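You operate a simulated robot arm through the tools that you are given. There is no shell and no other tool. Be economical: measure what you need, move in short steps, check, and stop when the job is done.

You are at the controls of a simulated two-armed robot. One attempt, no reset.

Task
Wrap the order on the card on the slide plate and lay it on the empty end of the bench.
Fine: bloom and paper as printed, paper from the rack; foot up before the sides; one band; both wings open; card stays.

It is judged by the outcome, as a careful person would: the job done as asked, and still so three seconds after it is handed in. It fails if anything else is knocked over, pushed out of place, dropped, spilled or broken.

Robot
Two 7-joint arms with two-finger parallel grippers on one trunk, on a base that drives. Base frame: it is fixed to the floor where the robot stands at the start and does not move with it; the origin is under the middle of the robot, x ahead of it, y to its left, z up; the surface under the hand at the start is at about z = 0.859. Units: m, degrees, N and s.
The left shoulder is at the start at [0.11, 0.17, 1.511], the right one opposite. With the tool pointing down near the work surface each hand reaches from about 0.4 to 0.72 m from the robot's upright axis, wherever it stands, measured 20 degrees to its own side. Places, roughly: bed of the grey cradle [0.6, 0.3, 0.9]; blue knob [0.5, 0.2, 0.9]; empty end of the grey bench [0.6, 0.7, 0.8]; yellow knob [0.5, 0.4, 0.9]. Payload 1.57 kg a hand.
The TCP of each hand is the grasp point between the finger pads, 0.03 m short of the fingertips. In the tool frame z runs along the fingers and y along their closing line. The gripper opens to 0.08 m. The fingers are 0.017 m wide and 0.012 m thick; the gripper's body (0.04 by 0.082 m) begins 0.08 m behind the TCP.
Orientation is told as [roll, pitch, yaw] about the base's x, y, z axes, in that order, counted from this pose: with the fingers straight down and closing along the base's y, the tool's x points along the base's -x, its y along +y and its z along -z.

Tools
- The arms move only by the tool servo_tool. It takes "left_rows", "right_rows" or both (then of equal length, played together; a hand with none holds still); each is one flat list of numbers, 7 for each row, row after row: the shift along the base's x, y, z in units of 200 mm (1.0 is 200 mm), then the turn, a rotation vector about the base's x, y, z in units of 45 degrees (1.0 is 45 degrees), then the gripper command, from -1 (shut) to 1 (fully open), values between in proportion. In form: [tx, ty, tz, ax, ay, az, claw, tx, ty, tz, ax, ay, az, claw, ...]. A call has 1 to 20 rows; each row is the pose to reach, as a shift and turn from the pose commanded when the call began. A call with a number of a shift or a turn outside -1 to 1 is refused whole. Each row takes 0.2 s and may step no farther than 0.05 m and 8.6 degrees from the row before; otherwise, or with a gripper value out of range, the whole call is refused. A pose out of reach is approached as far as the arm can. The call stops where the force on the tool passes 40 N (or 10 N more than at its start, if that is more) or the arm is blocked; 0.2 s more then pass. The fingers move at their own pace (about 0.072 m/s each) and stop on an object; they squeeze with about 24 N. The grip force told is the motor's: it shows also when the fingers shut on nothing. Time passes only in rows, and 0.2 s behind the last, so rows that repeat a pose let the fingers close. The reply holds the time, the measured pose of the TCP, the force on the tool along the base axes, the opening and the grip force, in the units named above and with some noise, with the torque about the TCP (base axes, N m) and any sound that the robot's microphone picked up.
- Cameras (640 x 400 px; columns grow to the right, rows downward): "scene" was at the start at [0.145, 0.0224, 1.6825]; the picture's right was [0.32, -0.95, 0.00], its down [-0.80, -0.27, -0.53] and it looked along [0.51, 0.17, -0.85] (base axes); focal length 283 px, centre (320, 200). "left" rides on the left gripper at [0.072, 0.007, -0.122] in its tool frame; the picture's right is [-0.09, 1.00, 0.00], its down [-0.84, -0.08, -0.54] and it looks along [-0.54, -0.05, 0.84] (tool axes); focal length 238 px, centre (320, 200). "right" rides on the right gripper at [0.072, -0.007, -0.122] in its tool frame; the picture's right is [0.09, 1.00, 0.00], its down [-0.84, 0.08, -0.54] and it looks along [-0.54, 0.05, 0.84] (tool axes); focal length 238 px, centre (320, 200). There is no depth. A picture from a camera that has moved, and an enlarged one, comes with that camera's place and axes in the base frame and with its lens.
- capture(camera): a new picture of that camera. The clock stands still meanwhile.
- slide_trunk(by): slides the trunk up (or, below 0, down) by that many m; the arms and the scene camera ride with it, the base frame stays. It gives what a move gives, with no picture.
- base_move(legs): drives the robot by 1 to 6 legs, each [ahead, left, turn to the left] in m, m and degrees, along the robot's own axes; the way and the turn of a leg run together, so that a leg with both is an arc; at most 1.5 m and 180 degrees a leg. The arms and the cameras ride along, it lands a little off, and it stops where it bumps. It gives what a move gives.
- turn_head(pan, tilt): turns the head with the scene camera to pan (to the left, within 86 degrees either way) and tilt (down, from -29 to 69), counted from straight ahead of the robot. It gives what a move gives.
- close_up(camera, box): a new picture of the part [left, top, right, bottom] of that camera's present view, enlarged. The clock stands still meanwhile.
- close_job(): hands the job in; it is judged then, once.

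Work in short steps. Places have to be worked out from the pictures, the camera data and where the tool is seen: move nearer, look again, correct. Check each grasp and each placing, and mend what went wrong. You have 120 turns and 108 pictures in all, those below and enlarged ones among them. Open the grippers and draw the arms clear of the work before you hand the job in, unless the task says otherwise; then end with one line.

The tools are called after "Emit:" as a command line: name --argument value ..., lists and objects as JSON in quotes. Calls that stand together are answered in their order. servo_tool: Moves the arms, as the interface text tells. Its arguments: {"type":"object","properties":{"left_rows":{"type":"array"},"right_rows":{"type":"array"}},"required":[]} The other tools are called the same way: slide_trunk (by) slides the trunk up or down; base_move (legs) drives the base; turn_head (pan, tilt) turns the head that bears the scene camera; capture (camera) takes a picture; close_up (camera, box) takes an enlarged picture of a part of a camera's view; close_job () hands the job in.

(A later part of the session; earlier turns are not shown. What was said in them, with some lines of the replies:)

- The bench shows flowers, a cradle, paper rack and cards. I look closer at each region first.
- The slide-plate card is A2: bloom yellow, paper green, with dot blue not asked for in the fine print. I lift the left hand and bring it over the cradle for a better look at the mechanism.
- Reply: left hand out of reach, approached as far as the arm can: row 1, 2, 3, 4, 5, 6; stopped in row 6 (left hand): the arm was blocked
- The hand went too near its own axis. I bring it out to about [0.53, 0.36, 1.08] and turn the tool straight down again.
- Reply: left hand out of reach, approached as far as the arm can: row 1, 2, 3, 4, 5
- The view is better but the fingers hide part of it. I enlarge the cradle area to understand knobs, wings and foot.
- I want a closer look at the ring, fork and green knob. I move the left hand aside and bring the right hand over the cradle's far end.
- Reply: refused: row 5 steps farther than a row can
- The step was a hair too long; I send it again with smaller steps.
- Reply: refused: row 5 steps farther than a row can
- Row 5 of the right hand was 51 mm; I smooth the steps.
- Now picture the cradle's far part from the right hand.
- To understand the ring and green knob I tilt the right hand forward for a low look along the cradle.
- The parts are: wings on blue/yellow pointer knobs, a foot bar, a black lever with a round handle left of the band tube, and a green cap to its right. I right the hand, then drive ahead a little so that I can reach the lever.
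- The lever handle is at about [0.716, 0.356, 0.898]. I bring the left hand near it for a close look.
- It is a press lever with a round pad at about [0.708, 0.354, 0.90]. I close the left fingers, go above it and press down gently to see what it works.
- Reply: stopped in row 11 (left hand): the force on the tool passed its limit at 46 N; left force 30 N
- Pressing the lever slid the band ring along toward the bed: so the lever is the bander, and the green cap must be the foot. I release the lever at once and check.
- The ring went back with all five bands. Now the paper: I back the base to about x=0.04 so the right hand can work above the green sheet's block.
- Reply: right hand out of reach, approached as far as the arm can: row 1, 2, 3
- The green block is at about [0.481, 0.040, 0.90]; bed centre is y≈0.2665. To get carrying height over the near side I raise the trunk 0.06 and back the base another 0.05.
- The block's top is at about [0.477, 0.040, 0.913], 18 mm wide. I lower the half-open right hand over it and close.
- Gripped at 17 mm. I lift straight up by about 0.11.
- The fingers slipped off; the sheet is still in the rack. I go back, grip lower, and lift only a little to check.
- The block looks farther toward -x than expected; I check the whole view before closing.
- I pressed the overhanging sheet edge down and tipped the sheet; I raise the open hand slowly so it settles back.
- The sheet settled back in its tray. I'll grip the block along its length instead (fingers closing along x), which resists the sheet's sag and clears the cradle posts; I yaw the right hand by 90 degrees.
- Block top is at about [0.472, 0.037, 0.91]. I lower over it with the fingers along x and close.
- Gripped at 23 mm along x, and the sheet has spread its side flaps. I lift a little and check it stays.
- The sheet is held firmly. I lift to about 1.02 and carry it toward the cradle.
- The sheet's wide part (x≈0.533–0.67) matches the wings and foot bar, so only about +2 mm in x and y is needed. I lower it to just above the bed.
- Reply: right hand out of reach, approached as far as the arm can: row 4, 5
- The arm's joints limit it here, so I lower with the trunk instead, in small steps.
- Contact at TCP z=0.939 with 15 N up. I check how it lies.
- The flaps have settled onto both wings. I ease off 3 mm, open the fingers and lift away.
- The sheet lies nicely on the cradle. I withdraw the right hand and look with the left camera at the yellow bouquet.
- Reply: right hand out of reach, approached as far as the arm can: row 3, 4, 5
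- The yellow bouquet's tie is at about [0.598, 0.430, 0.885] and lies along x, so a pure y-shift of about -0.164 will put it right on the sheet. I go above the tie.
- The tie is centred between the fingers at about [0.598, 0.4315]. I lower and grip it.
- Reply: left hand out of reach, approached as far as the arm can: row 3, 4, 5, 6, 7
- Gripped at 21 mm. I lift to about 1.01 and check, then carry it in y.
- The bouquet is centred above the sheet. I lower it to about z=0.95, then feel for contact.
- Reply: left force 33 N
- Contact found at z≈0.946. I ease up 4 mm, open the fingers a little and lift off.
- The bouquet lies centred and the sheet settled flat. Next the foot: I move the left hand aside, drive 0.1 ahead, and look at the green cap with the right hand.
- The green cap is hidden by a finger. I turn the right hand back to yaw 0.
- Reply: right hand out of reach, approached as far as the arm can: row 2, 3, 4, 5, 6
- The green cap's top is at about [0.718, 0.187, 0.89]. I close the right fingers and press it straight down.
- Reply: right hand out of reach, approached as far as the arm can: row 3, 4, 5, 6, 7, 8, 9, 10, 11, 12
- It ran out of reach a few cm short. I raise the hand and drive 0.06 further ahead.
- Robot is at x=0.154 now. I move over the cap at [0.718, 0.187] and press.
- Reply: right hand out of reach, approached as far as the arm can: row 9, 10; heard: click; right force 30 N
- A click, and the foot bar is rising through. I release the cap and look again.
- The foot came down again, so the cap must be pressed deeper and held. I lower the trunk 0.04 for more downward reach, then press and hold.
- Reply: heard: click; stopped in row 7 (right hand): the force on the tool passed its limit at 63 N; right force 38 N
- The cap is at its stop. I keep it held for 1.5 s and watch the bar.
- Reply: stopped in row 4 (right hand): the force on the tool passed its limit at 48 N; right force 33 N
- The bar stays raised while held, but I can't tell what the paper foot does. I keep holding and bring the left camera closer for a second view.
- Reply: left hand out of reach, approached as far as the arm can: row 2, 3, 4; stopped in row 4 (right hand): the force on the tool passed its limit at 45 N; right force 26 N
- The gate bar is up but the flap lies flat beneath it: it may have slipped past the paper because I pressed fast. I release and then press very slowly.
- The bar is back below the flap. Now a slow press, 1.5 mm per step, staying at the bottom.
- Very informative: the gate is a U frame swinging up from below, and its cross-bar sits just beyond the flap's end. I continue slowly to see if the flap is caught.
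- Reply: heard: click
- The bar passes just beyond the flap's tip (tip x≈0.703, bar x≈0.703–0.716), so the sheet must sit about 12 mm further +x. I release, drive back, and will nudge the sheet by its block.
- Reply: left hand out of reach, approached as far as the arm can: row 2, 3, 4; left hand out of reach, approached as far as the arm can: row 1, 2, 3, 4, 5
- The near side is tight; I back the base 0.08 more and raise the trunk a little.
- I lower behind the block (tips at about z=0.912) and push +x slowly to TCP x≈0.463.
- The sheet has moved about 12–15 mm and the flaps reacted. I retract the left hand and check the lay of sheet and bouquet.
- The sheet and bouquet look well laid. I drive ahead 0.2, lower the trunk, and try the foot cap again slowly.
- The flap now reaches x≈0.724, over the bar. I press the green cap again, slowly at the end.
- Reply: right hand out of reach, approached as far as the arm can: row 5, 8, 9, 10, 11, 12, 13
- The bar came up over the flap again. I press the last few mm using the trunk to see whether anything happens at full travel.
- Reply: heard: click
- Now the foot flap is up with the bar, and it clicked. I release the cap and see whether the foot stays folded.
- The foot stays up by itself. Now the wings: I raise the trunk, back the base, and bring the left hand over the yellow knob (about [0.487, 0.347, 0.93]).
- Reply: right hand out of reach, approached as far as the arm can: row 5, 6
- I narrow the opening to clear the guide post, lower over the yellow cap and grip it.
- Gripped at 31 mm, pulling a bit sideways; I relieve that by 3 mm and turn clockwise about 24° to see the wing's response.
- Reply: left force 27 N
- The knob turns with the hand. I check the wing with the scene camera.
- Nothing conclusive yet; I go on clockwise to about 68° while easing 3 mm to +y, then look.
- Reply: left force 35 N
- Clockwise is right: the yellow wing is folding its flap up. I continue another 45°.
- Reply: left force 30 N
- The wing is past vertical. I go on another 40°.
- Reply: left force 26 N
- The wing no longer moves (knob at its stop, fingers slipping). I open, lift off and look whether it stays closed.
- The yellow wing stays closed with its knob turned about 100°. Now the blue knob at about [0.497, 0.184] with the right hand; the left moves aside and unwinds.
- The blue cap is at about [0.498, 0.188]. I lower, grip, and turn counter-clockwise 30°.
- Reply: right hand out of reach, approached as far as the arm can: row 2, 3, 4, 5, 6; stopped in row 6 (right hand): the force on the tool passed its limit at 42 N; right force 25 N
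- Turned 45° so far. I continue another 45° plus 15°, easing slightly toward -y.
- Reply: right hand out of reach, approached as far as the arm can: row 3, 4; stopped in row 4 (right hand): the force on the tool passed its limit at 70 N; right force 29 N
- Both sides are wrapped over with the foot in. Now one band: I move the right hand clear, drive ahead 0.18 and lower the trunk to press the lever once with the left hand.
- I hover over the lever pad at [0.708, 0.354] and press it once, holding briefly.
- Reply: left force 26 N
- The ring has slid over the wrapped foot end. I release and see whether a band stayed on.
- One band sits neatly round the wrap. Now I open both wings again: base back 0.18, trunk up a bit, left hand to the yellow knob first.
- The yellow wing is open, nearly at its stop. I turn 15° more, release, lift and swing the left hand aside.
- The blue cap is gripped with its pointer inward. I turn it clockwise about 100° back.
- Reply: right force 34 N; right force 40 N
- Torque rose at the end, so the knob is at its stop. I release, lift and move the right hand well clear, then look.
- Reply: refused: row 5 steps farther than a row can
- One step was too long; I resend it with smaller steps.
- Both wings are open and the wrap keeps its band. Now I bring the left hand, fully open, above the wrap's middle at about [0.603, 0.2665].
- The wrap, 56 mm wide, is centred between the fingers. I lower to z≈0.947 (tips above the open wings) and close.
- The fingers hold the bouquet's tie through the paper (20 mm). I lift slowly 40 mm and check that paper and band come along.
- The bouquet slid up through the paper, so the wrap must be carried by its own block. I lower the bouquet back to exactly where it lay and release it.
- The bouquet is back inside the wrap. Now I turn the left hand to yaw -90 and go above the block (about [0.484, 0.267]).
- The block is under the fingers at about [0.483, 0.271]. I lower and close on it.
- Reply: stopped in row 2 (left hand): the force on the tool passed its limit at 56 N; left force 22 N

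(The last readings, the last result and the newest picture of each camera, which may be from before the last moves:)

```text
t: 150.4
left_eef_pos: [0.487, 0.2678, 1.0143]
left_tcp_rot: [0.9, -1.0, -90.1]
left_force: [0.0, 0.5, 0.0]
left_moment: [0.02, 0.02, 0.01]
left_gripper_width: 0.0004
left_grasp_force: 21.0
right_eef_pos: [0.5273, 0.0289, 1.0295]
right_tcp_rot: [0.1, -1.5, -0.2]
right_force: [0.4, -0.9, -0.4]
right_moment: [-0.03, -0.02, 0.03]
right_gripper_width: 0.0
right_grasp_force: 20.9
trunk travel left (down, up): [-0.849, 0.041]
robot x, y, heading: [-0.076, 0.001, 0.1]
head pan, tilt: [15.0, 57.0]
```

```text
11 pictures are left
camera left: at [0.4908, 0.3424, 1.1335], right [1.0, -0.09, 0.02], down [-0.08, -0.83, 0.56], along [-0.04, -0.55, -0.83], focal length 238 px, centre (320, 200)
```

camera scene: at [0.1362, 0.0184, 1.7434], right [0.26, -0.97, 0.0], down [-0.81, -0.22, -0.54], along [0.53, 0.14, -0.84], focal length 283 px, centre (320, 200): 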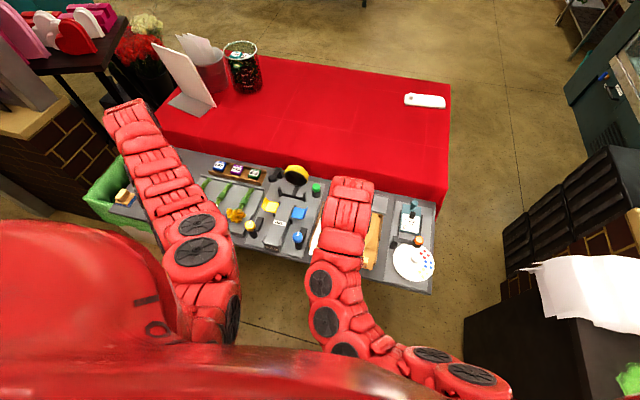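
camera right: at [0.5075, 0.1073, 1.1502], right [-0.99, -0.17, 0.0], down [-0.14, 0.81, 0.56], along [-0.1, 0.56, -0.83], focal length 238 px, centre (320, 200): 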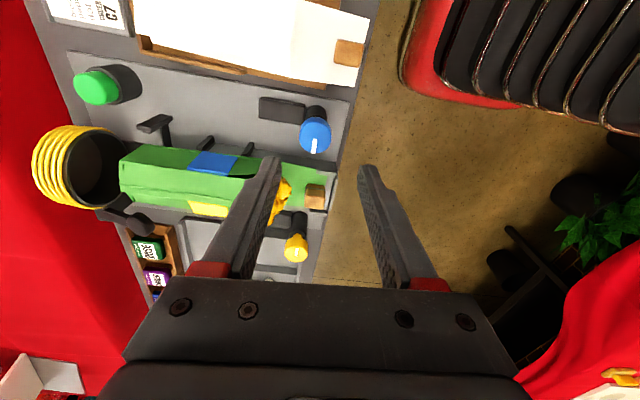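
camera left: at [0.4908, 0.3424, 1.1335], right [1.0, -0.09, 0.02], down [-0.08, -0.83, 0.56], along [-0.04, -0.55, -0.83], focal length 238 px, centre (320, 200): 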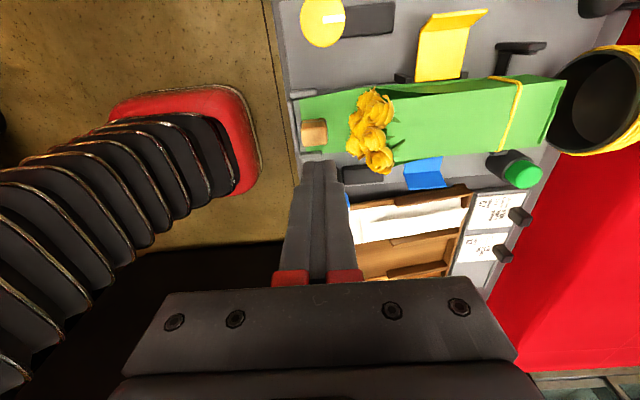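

The +x finger touched a bloom, which reaches back to x≈0.508. The block spans x 0.472–0.4945, y≈0.275; I approach with a small 8° tilt, narrow opening, along the finger direction.

Emit:
servo_tool --left_rows '[-0.05, 0.03, 0, 0, -0.08, 0, -0.2, -0.092, 0.03, -0.07, 0, -0.155, 0, -0.2, -0.085, 0.03, -0.12, 0, -0.155, 0, -0.2, -0.0775, 0.03, -0.175, 0, -0.155, 0, -0.2, -0.07, 0.03, -0.225, 0, -0.155, 0, -0.2, -0.063, 0.03, -0.275, 0, -0.155, 0, -0.2, -0.056, 0.03, -0.325, 0, -0.155, 0, -0.2, -0.0485, 0.03, -0.375, 0, -0.155, 0, -0.2]'

Emit:
capture --camera "left"

```text
t: 152.2
left_eef_pos: [0.4792, 0.275, 0.9402]
left_tcp_rot: [7.8, -1.1, -90.1]
left_force: [-0.1, -1.0, -0.4]
left_moment: [-0.01, 0.0, 0.0]
left_gripper_width: 0.0322
left_grasp_force: 0.1
right_eef_pos: [0.5279, 0.0297, 1.0297]
right_tcp_rot: [0.2, -1.4, -0.3]
right_force: [-0.3, -1.6, 0.4]
right_moment: [0.01, -0.03, 0.01]
right_gripper_width: 0.0
right_grasp_force: 21.0
trunk travel left (down, up): [-0.849, 0.041]
robot x, y, heading: [-0.0788, 0.0067, 0.1]
head pan, tilt: [15.0, 57.0]
```

```text
10 pictures are left
camera left: at [0.4674, 0.3502, 1.0593], right [0.99, -0.09, 0.14], down [-0.15, -0.83, 0.54], along [0.06, -0.55, -0.83], focal length 238 px, centre (320, 200)
```

left: 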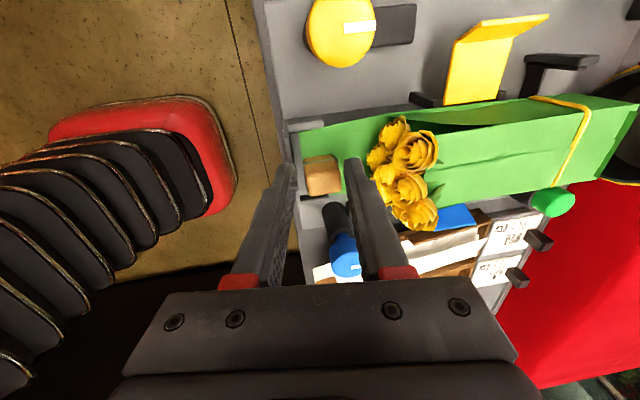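

The fingers straddle the block without touching. I close, and lift 10 mm slowly to check.

Emit:
servo_tool --left_rows '[0, 0, 0, 0, 0, 0, -1, 0, 0, 0, 0, 0, 0, -1, 0, 0, 0, 0, 0, 0, -1, 0, 0, 0.02, 0, 0.04, 0, -1, 0, 0, 0.04, 0, 0.08, 0, -1, 0, 0, 0.06, 0, 0.12, 0, -1, 0, 0, 0.08, 0, 0.155, 0, -1, 0, 0, 0.1, 0, 0.155, 0, -1, 0, 0, 0.1, 0, 0.155, 0, -1]'

Emit:
capture --camera "left"

```text
t: 154.2
left_eef_pos: [0.4777, 0.2758, 0.957]
left_tcp_rot: [0.9, -1.0, -89.8]
left_force: [-0.6, -0.4, -1.2]
left_moment: [0.03, 0.12, -0.01]
left_gripper_width: 0.0238
left_grasp_force: 24.1
right_eef_pos: [0.5278, 0.0301, 1.0306]
right_tcp_rot: [0.2, -1.4, -0.2]
right_force: [-0.8, 0.3, -0.2]
right_moment: [0.01, -0.02, 0.01]
right_gripper_width: 0.0
right_grasp_force: 21.4
trunk travel left (down, up): [-0.849, 0.041]
robot x, y, heading: [-0.0801, 0.0009, 0.1]
head pan, tilt: [15.0, 57.0]
```

```text
9 pictures are left
camera left: at [0.4813, 0.3504, 1.0782], right [1.0, -0.09, 0.02], down [-0.08, -0.83, 0.56], along [-0.04, -0.55, -0.83], focal length 238 px, centre (320, 200)
```

left: 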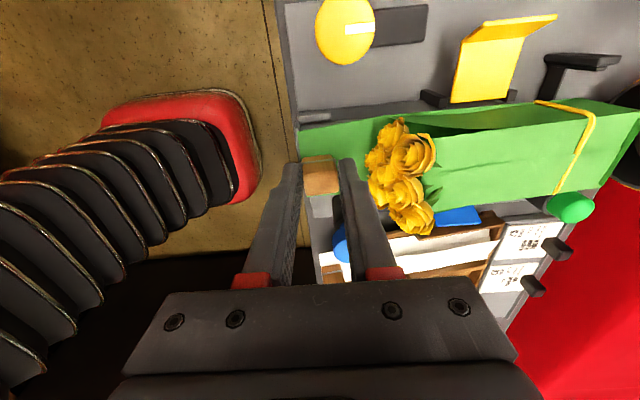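

The wrap with bouquet follows the block (about 1.2 N load). I lift it further, slowly, with arm and trunk.

Emit:
servo_tool --left_rows '[0, 0, 0.04, 0, 0, 0, -1, 0, 0, 0.08, 0, 0, 0, -1, 0, 0, 0.12, 0, 0, 0, -1, 0, 0, 0.16, 0, 0, 0, -1, 0, 0, 0.2, 0, 0, 0, -1, 0, 0, 0.24, 0, 0, 0, -1]'

Emit:
slide_trunk --by 0.03

Emit:
close_up --camera "scene" --box '[200, 100, 380, 250]'

```text
t: 155.6
left_eef_pos: [0.478, 0.2765, 1.0076]
left_tcp_rot: [0.8, -1.0, -89.9]
left_force: [-0.4, 0.5, -0.6]
left_moment: [0.02, 0.11, -0.02]
left_gripper_width: 0.0232
left_grasp_force: 24.3
right_eef_pos: [0.5269, 0.0286, 1.03]
right_tcp_rot: [0.1, -1.5, -0.2]
right_force: [-1.1, 0.1, 0.3]
right_moment: [-0.01, 0.02, 0.0]
right_gripper_width: 0.0001
right_grasp_force: 21.7
trunk travel left (down, up): [-0.849, 0.041]
robot x, y, heading: [-0.076, 0.0031, 0.4]
head pan, tilt: [15.0, 57.0]
```

```text
t: 156.3
left_eef_pos: [0.4777, 0.2755, 1.0359]
left_tcp_rot: [0.8, -0.9, -89.9]
left_force: [0.1, 0.0, -1.5]
left_moment: [0.0, 0.11, 0.0]
left_gripper_width: 0.0234
left_grasp_force: 24.3
right_eef_pos: [0.5263, 0.029, 1.0601]
right_tcp_rot: [0.1, -1.6, -0.2]
right_force: [0.6, 0.5, 0.0]
right_moment: [0.01, 0.0, 0.0]
right_gripper_width: 0.0
right_grasp_force: 21.7
trunk travel left (down, up): [-0.879, 0.011]
robot x, y, heading: [-0.0785, 0.0029, 0.3]
head pan, tilt: [15.0, 57.0]
```

```text
2.67 times, centred on (290, 175) of scene
camera zoom: at [0.0697, 0.0194, 1.7373], right [0.26, -0.97, 0.0], down [-0.81, -0.22, -0.54], along [0.53, 0.14, -0.84], focal length 754 px, centre (400, 267)
```

zoom: 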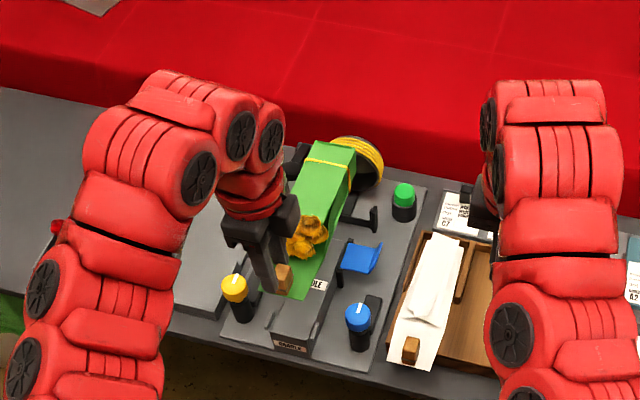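

The whole wrap hangs level from the block, bouquet and band with it. I drive left 0.33 in two legs.

Emit:
base_move --legs '[[0, 0.17, 0], [0, 0.16, 0]]'

Emit:
capture --camera "left"

```text
t: 158.8
left_eef_pos: [0.4758, 0.6114, 1.0379]
left_tcp_rot: [0.9, -0.9, -89.7]
left_force: [0.7, -0.8, -1.4]
left_moment: [0.04, 0.13, 0.05]
left_gripper_width: 0.0232
left_grasp_force: 24.0
right_eef_pos: [0.5259, 0.3659, 1.0603]
right_tcp_rot: [0.3, -1.4, -0.1]
right_force: [0.0, -0.6, -0.9]
right_moment: [0.01, 0.02, 0.02]
right_gripper_width: 0.0
right_grasp_force: 21.4
trunk travel left (down, up): [-0.879, 0.011]
robot x, y, heading: [-0.079, 0.3349, 0.6]
head pan, tilt: [15.0, 57.0]
```

```text
7 pictures are left
camera left: at [0.4784, 0.6863, 1.158], right [1.0, -0.09, 0.02], down [-0.08, -0.83, 0.55], along [-0.03, -0.55, -0.83], focal length 238 px, centre (320, 200)
```

left: 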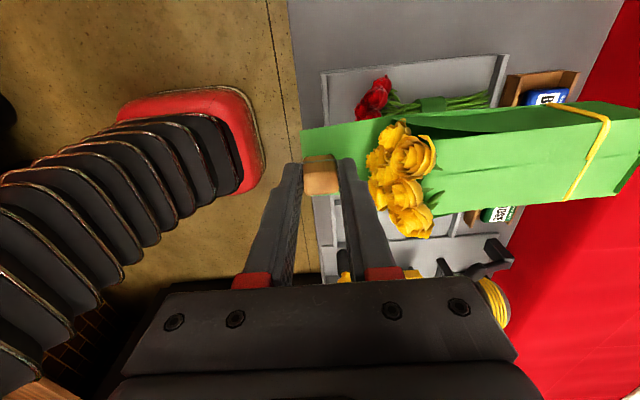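

The tray's edge is at y≈0.66, so I set down at y≈0.745, x≈0.50. I move there at height, then lower the trunk by 0.06.

Emit:
servo_tool --left_rows '[0.02, 0.1, 0, 0, 0, 0, -1, 0.04, 0.22, 0, 0, 0, 0, -1, 0.06, 0.34, 0, 0, 0, 0, -1, 0.08, 0.46, 0, 0, 0, 0, -1, 0.1, 0.58, 0, 0, 0, 0, -1, 0.11, 0.67, 0, 0, 0, 0, -1, 0.11, 0.67, 0, 0, 0, 0, -1]'

Emit:
slide_trunk --by -0.06

Emit:
capture --camera "left"

```text
t: 160.4
left_eef_pos: [0.4974, 0.7494, 1.0366]
left_tcp_rot: [0.8, -1.0, -89.7]
left_force: [0.0, 0.0, -1.7]
left_moment: [0.01, 0.09, 0.0]
left_gripper_width: 0.0232
left_grasp_force: 24.5
right_eef_pos: [0.5249, 0.3668, 1.0596]
right_tcp_rot: [0.1, -1.5, 0.0]
right_force: [0.2, -0.3, -0.9]
right_moment: [0.03, 0.04, 0.01]
right_gripper_width: 0.0002
right_grasp_force: 21.1
trunk travel left (down, up): [-0.879, 0.011]
robot x, y, heading: [-0.081, 0.336, 0.3]
head pan, tilt: [15.0, 57.0]
```

```text
t: 161.4
left_eef_pos: [0.4981, 0.7498, 0.9767]
left_tcp_rot: [1.0, -1.1, -89.7]
left_force: [0.1, -0.3, -1.4]
left_moment: [-0.01, 0.09, 0.01]
left_gripper_width: 0.0232
left_grasp_force: 23.7
right_eef_pos: [0.5254, 0.367, 1.0011]
right_tcp_rot: [0.1, -1.5, 0.0]
right_force: [0.6, 0.3, -1.3]
right_moment: [0.01, 0.0, 0.01]
right_gripper_width: 0.0
right_grasp_force: 21.2
trunk travel left (down, up): [-0.819, 0.071]
robot x, y, heading: [-0.0824, 0.3368, 0.2]
head pan, tilt: [15.0, 57.0]
```

```text
6 pictures are left
camera left: at [0.5011, 0.8244, 1.0977], right [1.0, -0.09, 0.02], down [-0.08, -0.83, 0.56], along [-0.03, -0.55, -0.83], focal length 238 px, centre (320, 200)
```

left: 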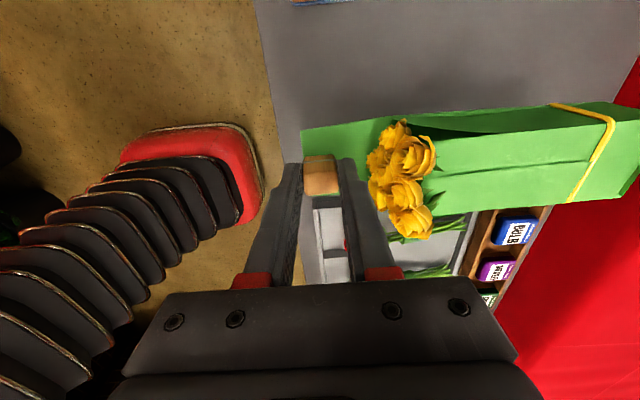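

Clear bench below. I lower to about 0.91, then feel for contact in small steps.

Emit:
servo_tool --left_rows '[0, 0, -0.06, 0, 0, 0, -1, 0, 0, -0.12, 0, 0, 0, -1, 0, 0, -0.18, 0, 0, 0, -1, 0, 0, -0.24, 0, 0, 0, -1, 0, 0, -0.3, 0, 0, 0, -1, 0, 0, -0.335, 0, 0, 0, -1, 0, 0, -0.335, 0, 0, 0, -1]'

Emit:
servo_tool --left_rows '[0, 0, -0.02, 0, 0, 0, -1, 0, 0, -0.04, 0, 0, 0, -1]'

```text
t: 163.0
left_eef_pos: [0.498, 0.7505, 0.9114]
left_tcp_rot: [0.8, -0.9, -89.7]
left_force: [0.5, -0.1, -1.3]
left_moment: [0.02, 0.11, 0.01]
left_gripper_width: 0.023
left_grasp_force: 24.3
right_eef_pos: [0.5243, 0.3673, 0.9993]
right_tcp_rot: [0.0, -1.5, 0.0]
right_force: [0.4, 0.5, -0.2]
right_moment: [-0.01, 0.01, 0.0]
right_gripper_width: 0.0
right_grasp_force: 21.2
trunk travel left (down, up): [-0.819, 0.071]
robot x, y, heading: [-0.0804, 0.3344, 0.6]
head pan, tilt: [15.0, 57.0]
```

```text
t: 163.6
left_eef_pos: [0.4978, 0.7504, 0.9035]
left_tcp_rot: [0.9, -1.2, -89.7]
left_force: [-0.3, -0.4, -1.3]
left_moment: [0.04, 0.1, -0.01]
left_gripper_width: 0.0228
left_grasp_force: 24.2
right_eef_pos: [0.5246, 0.3664, 1.0002]
right_tcp_rot: [0.0, -1.5, 0.0]
right_force: [0.3, 0.4, 1.3]
right_moment: [-0.02, -0.02, 0.0]
right_gripper_width: 0.0
right_grasp_force: 21.1
trunk travel left (down, up): [-0.819, 0.071]
robot x, y, heading: [-0.0769, 0.3347, 0.4]
head pan, tilt: [15.0, 57.0]
```

No contact yet; I go on down in 2 mm steps.

Emit:
servo_tool --left_rows '[0, 0, -0.01, 0, 0, 0, -1, 0, 0, -0.02, 0, 0, 0, -1, 0, 0, -0.025, 0, 0, 0, -1, 0, 0, -0.025, 0, 0, 0, -1]'

Emit:
servo_tool --left_rows '[0, 0, -0.01, 0, 0, 0, -1, 0, 0, -0.02, 0, 0, 0, -1, 0, 0, -0.02, 0, 0, 0, -1]'

```text
t: 164.6
left_eef_pos: [0.4975, 0.7488, 0.8976]
left_tcp_rot: [0.8, -0.8, -89.7]
left_force: [0.1, 0.4, -1.7]
left_moment: [0.01, 0.09, 0.02]
left_gripper_width: 0.0226
left_grasp_force: 24.2
right_eef_pos: [0.5259, 0.3668, 0.9997]
right_tcp_rot: [0.1, -1.5, 0.0]
right_force: [-0.6, 0.1, -0.6]
right_moment: [-0.01, -0.04, -0.01]
right_gripper_width: 0.0
right_grasp_force: 21.6
trunk travel left (down, up): [-0.819, 0.071]
robot x, y, heading: [-0.0797, 0.3354, 0.4]
head pan, tilt: [15.0, 57.0]
```

```text
t: 165.4
left_eef_pos: [0.497, 0.7484, 0.8937]
left_tcp_rot: [0.9, -1.0, -89.8]
left_force: [-0.8, -0.6, -1.6]
left_moment: [0.01, 0.12, 0.0]
left_gripper_width: 0.0229
left_grasp_force: 23.9
right_eef_pos: [0.525, 0.3674, 1.0001]
right_tcp_rot: [0.1, -1.5, 0.1]
right_force: [-0.3, -0.4, 0.8]
right_moment: [0.0, -0.02, 0.02]
right_gripper_width: 0.0
right_grasp_force: 21.5
trunk travel left (down, up): [-0.819, 0.071]
robot x, y, heading: [-0.077, 0.3347, 0.7]
head pan, tilt: [15.0, 57.0]
```

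Emit:
servo_tool --left_rows '[0, 0, -0.01, 0, 0, 0, -1, 0, 0, -0.02, 0, 0, 0, -1, 0, 0, -0.02, 0, 0, 0, -1]'

Emit:
close_up --camera "left" --box '[240, 60, 640, 300]'

```text
t: 166.2
left_eef_pos: [0.4962, 0.7491, 0.8922]
left_tcp_rot: [1.2, -0.9, -89.6]
left_force: [2.1, 2.1, 23.5]
left_moment: [-0.31, 0.07, 0.02]
left_gripper_width: 0.023
left_grasp_force: 24.3
right_eef_pos: [0.5223, 0.3662, 1.002]
right_tcp_rot: [0.3, -1.6, 0.0]
right_force: [0.7, -0.4, -1.0]
right_moment: [-0.02, 0.0, 0.03]
right_gripper_width: 0.0
right_grasp_force: 20.8
trunk travel left (down, up): [-0.819, 0.071]
robot x, y, heading: [-0.0833, 0.3339, 0.5]
head pan, tilt: [15.0, 57.0]
```

```text
1.60 times, centred on (440, 180) of left
camera zoom: at [0.5002, 0.8233, 1.0123], right [1.0, -0.09, 0.02], down [-0.08, -0.83, 0.55], along [-0.03, -0.55, -0.83], focal length 381 px, centre (128, 232)
```

zoom: 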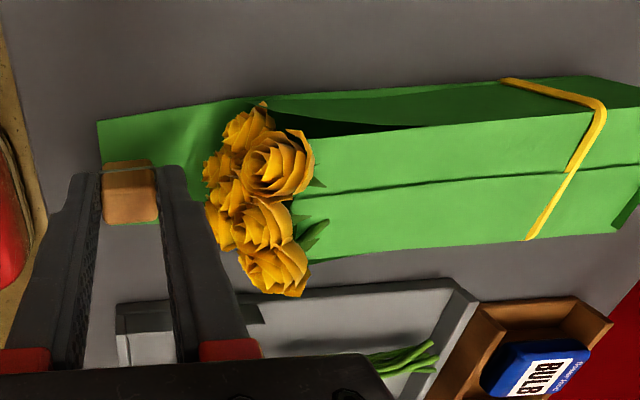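

Contact: it rests on the bench. I open just enough, tilt back 7° about the tips, and withdraw along the fingers so as not to brush the bloom.

Emit:
servo_tool --left_rows '[0, 0, 0.005, 0, 0, 0, -1, 0, 0, 0.008, 0, 0, 0, -0.28, 0, 0, 0.008, 0, 0, 0, -0.28, 0, 0, 0.008, 0, 0, 0, -0.28, -0.009, 0, 0.008, 0, -0.08, 0, -0.28, -0.018, 0, 0.008, 0, -0.155, 0, -0.28, -0.025, 0, 0.05, 0, -0.155, 0, -0.28, -0.032, 0, 0.1, 0, -0.155, 0, -0.28, -0.045, 0, 0.2, 0, -0.155, 0, -0.28, -0.06, 0, 0.3, 0, -0.155, 0, -0.28, -0.08, 0.05, 0.4, 0, -0.155, 0, 0, -0.08, 0.1, 0.5, 0, -0.155, 0, 0]'

Emit:
capture --camera "left"

```text
t: 168.8
left_eef_pos: [0.4804, 0.7708, 0.9881]
left_tcp_rot: [7.8, -1.1, -89.8]
left_force: [0.0, 0.2, 0.1]
left_moment: [0.01, -0.03, 0.0]
left_gripper_width: 0.04
left_grasp_force: 0.1
right_eef_pos: [0.5255, 0.3671, 1.0008]
right_tcp_rot: [0.1, -1.5, 0.1]
right_force: [-0.1, 0.3, -0.2]
right_moment: [0.0, 0.0, 0.0]
right_gripper_width: 0.0
right_grasp_force: 21.4
trunk travel left (down, up): [-0.819, 0.071]
robot x, y, heading: [-0.0769, 0.3372, 0.4]
head pan, tilt: [15.0, 57.0]
```

```text
4 pictures are left
camera left: at [0.4693, 0.8457, 1.1086], right [0.99, -0.09, 0.14], down [-0.15, -0.83, 0.54], along [0.07, -0.55, -0.83], focal length 238 px, centre (320, 200)
```

left: 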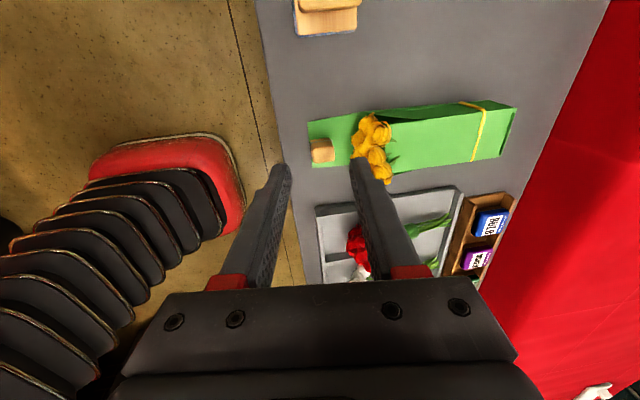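

The wrapped bouquet lies on the empty end, clear of the tray. I open both grippers, raise the hands and back the robot off.

Emit:
servo_tool --left_rows '[0, 0, 0.1, 0, 0, 0, 0.5, 0, 0, 0.2, 0, 0, 0, 1, 0, 0, 0.25, 0, 0, 0, 1]' --right_rows '[0, 0, 0.1, 0, 0, 0, 0.5, 0, 0, 0.15, 0, 0, 0, 1, 0, 0, 0.15, 0, 0, 0, 1]'

Emit:
base_move --legs '[[-0.2, 0, 0]]'

Emit:
capture --camera "scene"

```text
t: 169.6
left_eef_pos: [0.4818, 0.7697, 1.0393]
left_tcp_rot: [7.9, -0.9, -89.8]
left_force: [-0.8, -0.7, -0.4]
left_moment: [0.01, -0.01, -0.01]
left_gripper_width: 0.08
left_grasp_force: 0.0
right_eef_pos: [0.525, 0.3666, 1.0299]
right_tcp_rot: [0.2, -1.5, 0.0]
right_force: [0.5, 0.3, -0.2]
right_moment: [0.0, 0.01, -0.01]
right_gripper_width: 0.0799
right_grasp_force: 0.2
trunk travel left (down, up): [-0.819, 0.071]
robot x, y, heading: [-0.0851, 0.3373, 0.4]
head pan, tilt: [15.0, 57.0]
```

```text
t: 171.2
left_eef_pos: [0.2844, 0.7643, 1.0383]
left_tcp_rot: [7.8, -1.1, -90.2]
left_force: [-0.8, -0.1, -0.2]
left_moment: [0.0, 0.01, 0.02]
left_gripper_width: 0.08
left_grasp_force: 0.0
right_eef_pos: [0.3259, 0.3618, 1.0301]
right_tcp_rot: [0.2, -1.5, -0.4]
right_force: [0.1, -0.9, -0.2]
right_moment: [-0.02, 0.02, 0.01]
right_gripper_width: 0.08
right_grasp_force: 0.0
trunk travel left (down, up): [-0.819, 0.071]
robot x, y, heading: [-0.2806, 0.3342, 0.1]
head pan, tilt: [15.0, 57.0]
```

```text
3 pictures are left
camera scene: at [-0.132, 0.3536, 1.6772], right [0.26, -0.97, 0.0], down [-0.81, -0.22, -0.54], along [0.53, 0.14, -0.84], focal length 283 px, centre (320, 200)
```

scene: 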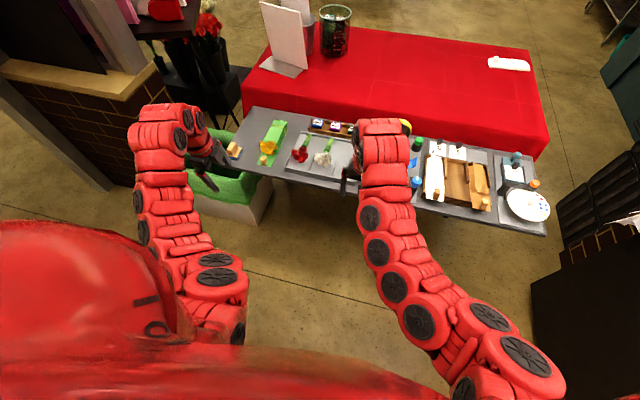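

Emit:
close_up --camera "scene" --box '[220, 100, 360, 190]'

```text
4.44 times, centred on (290, 145) of scene
camera zoom: at [-0.132, 0.3536, 1.6772], right [0.26, -0.97, 0.0], down [-0.81, -0.22, -0.54], along [0.53, 0.14, -0.84], focal length 1257 px, centre (453, 444)
```

zoom: 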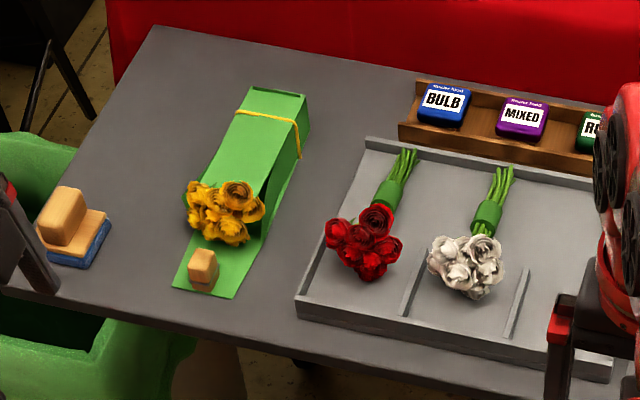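

The wrap lies whole on the empty end with foot up, sides over, one band and yellow blooms. The wings are open, the card was left in place and the arms are clear, so I hand it in.

Emit:
close_job

```text
The job is handed in.
```

Order A2 is done: the yellow bouquet is wrapped in green paper, foot folded up before the sides, with one band. It lies on the empty end of the bench, both wings are open and the card stayed on the slide plate. The card also prints a blue dot, which I left off because the task did not ask for it.
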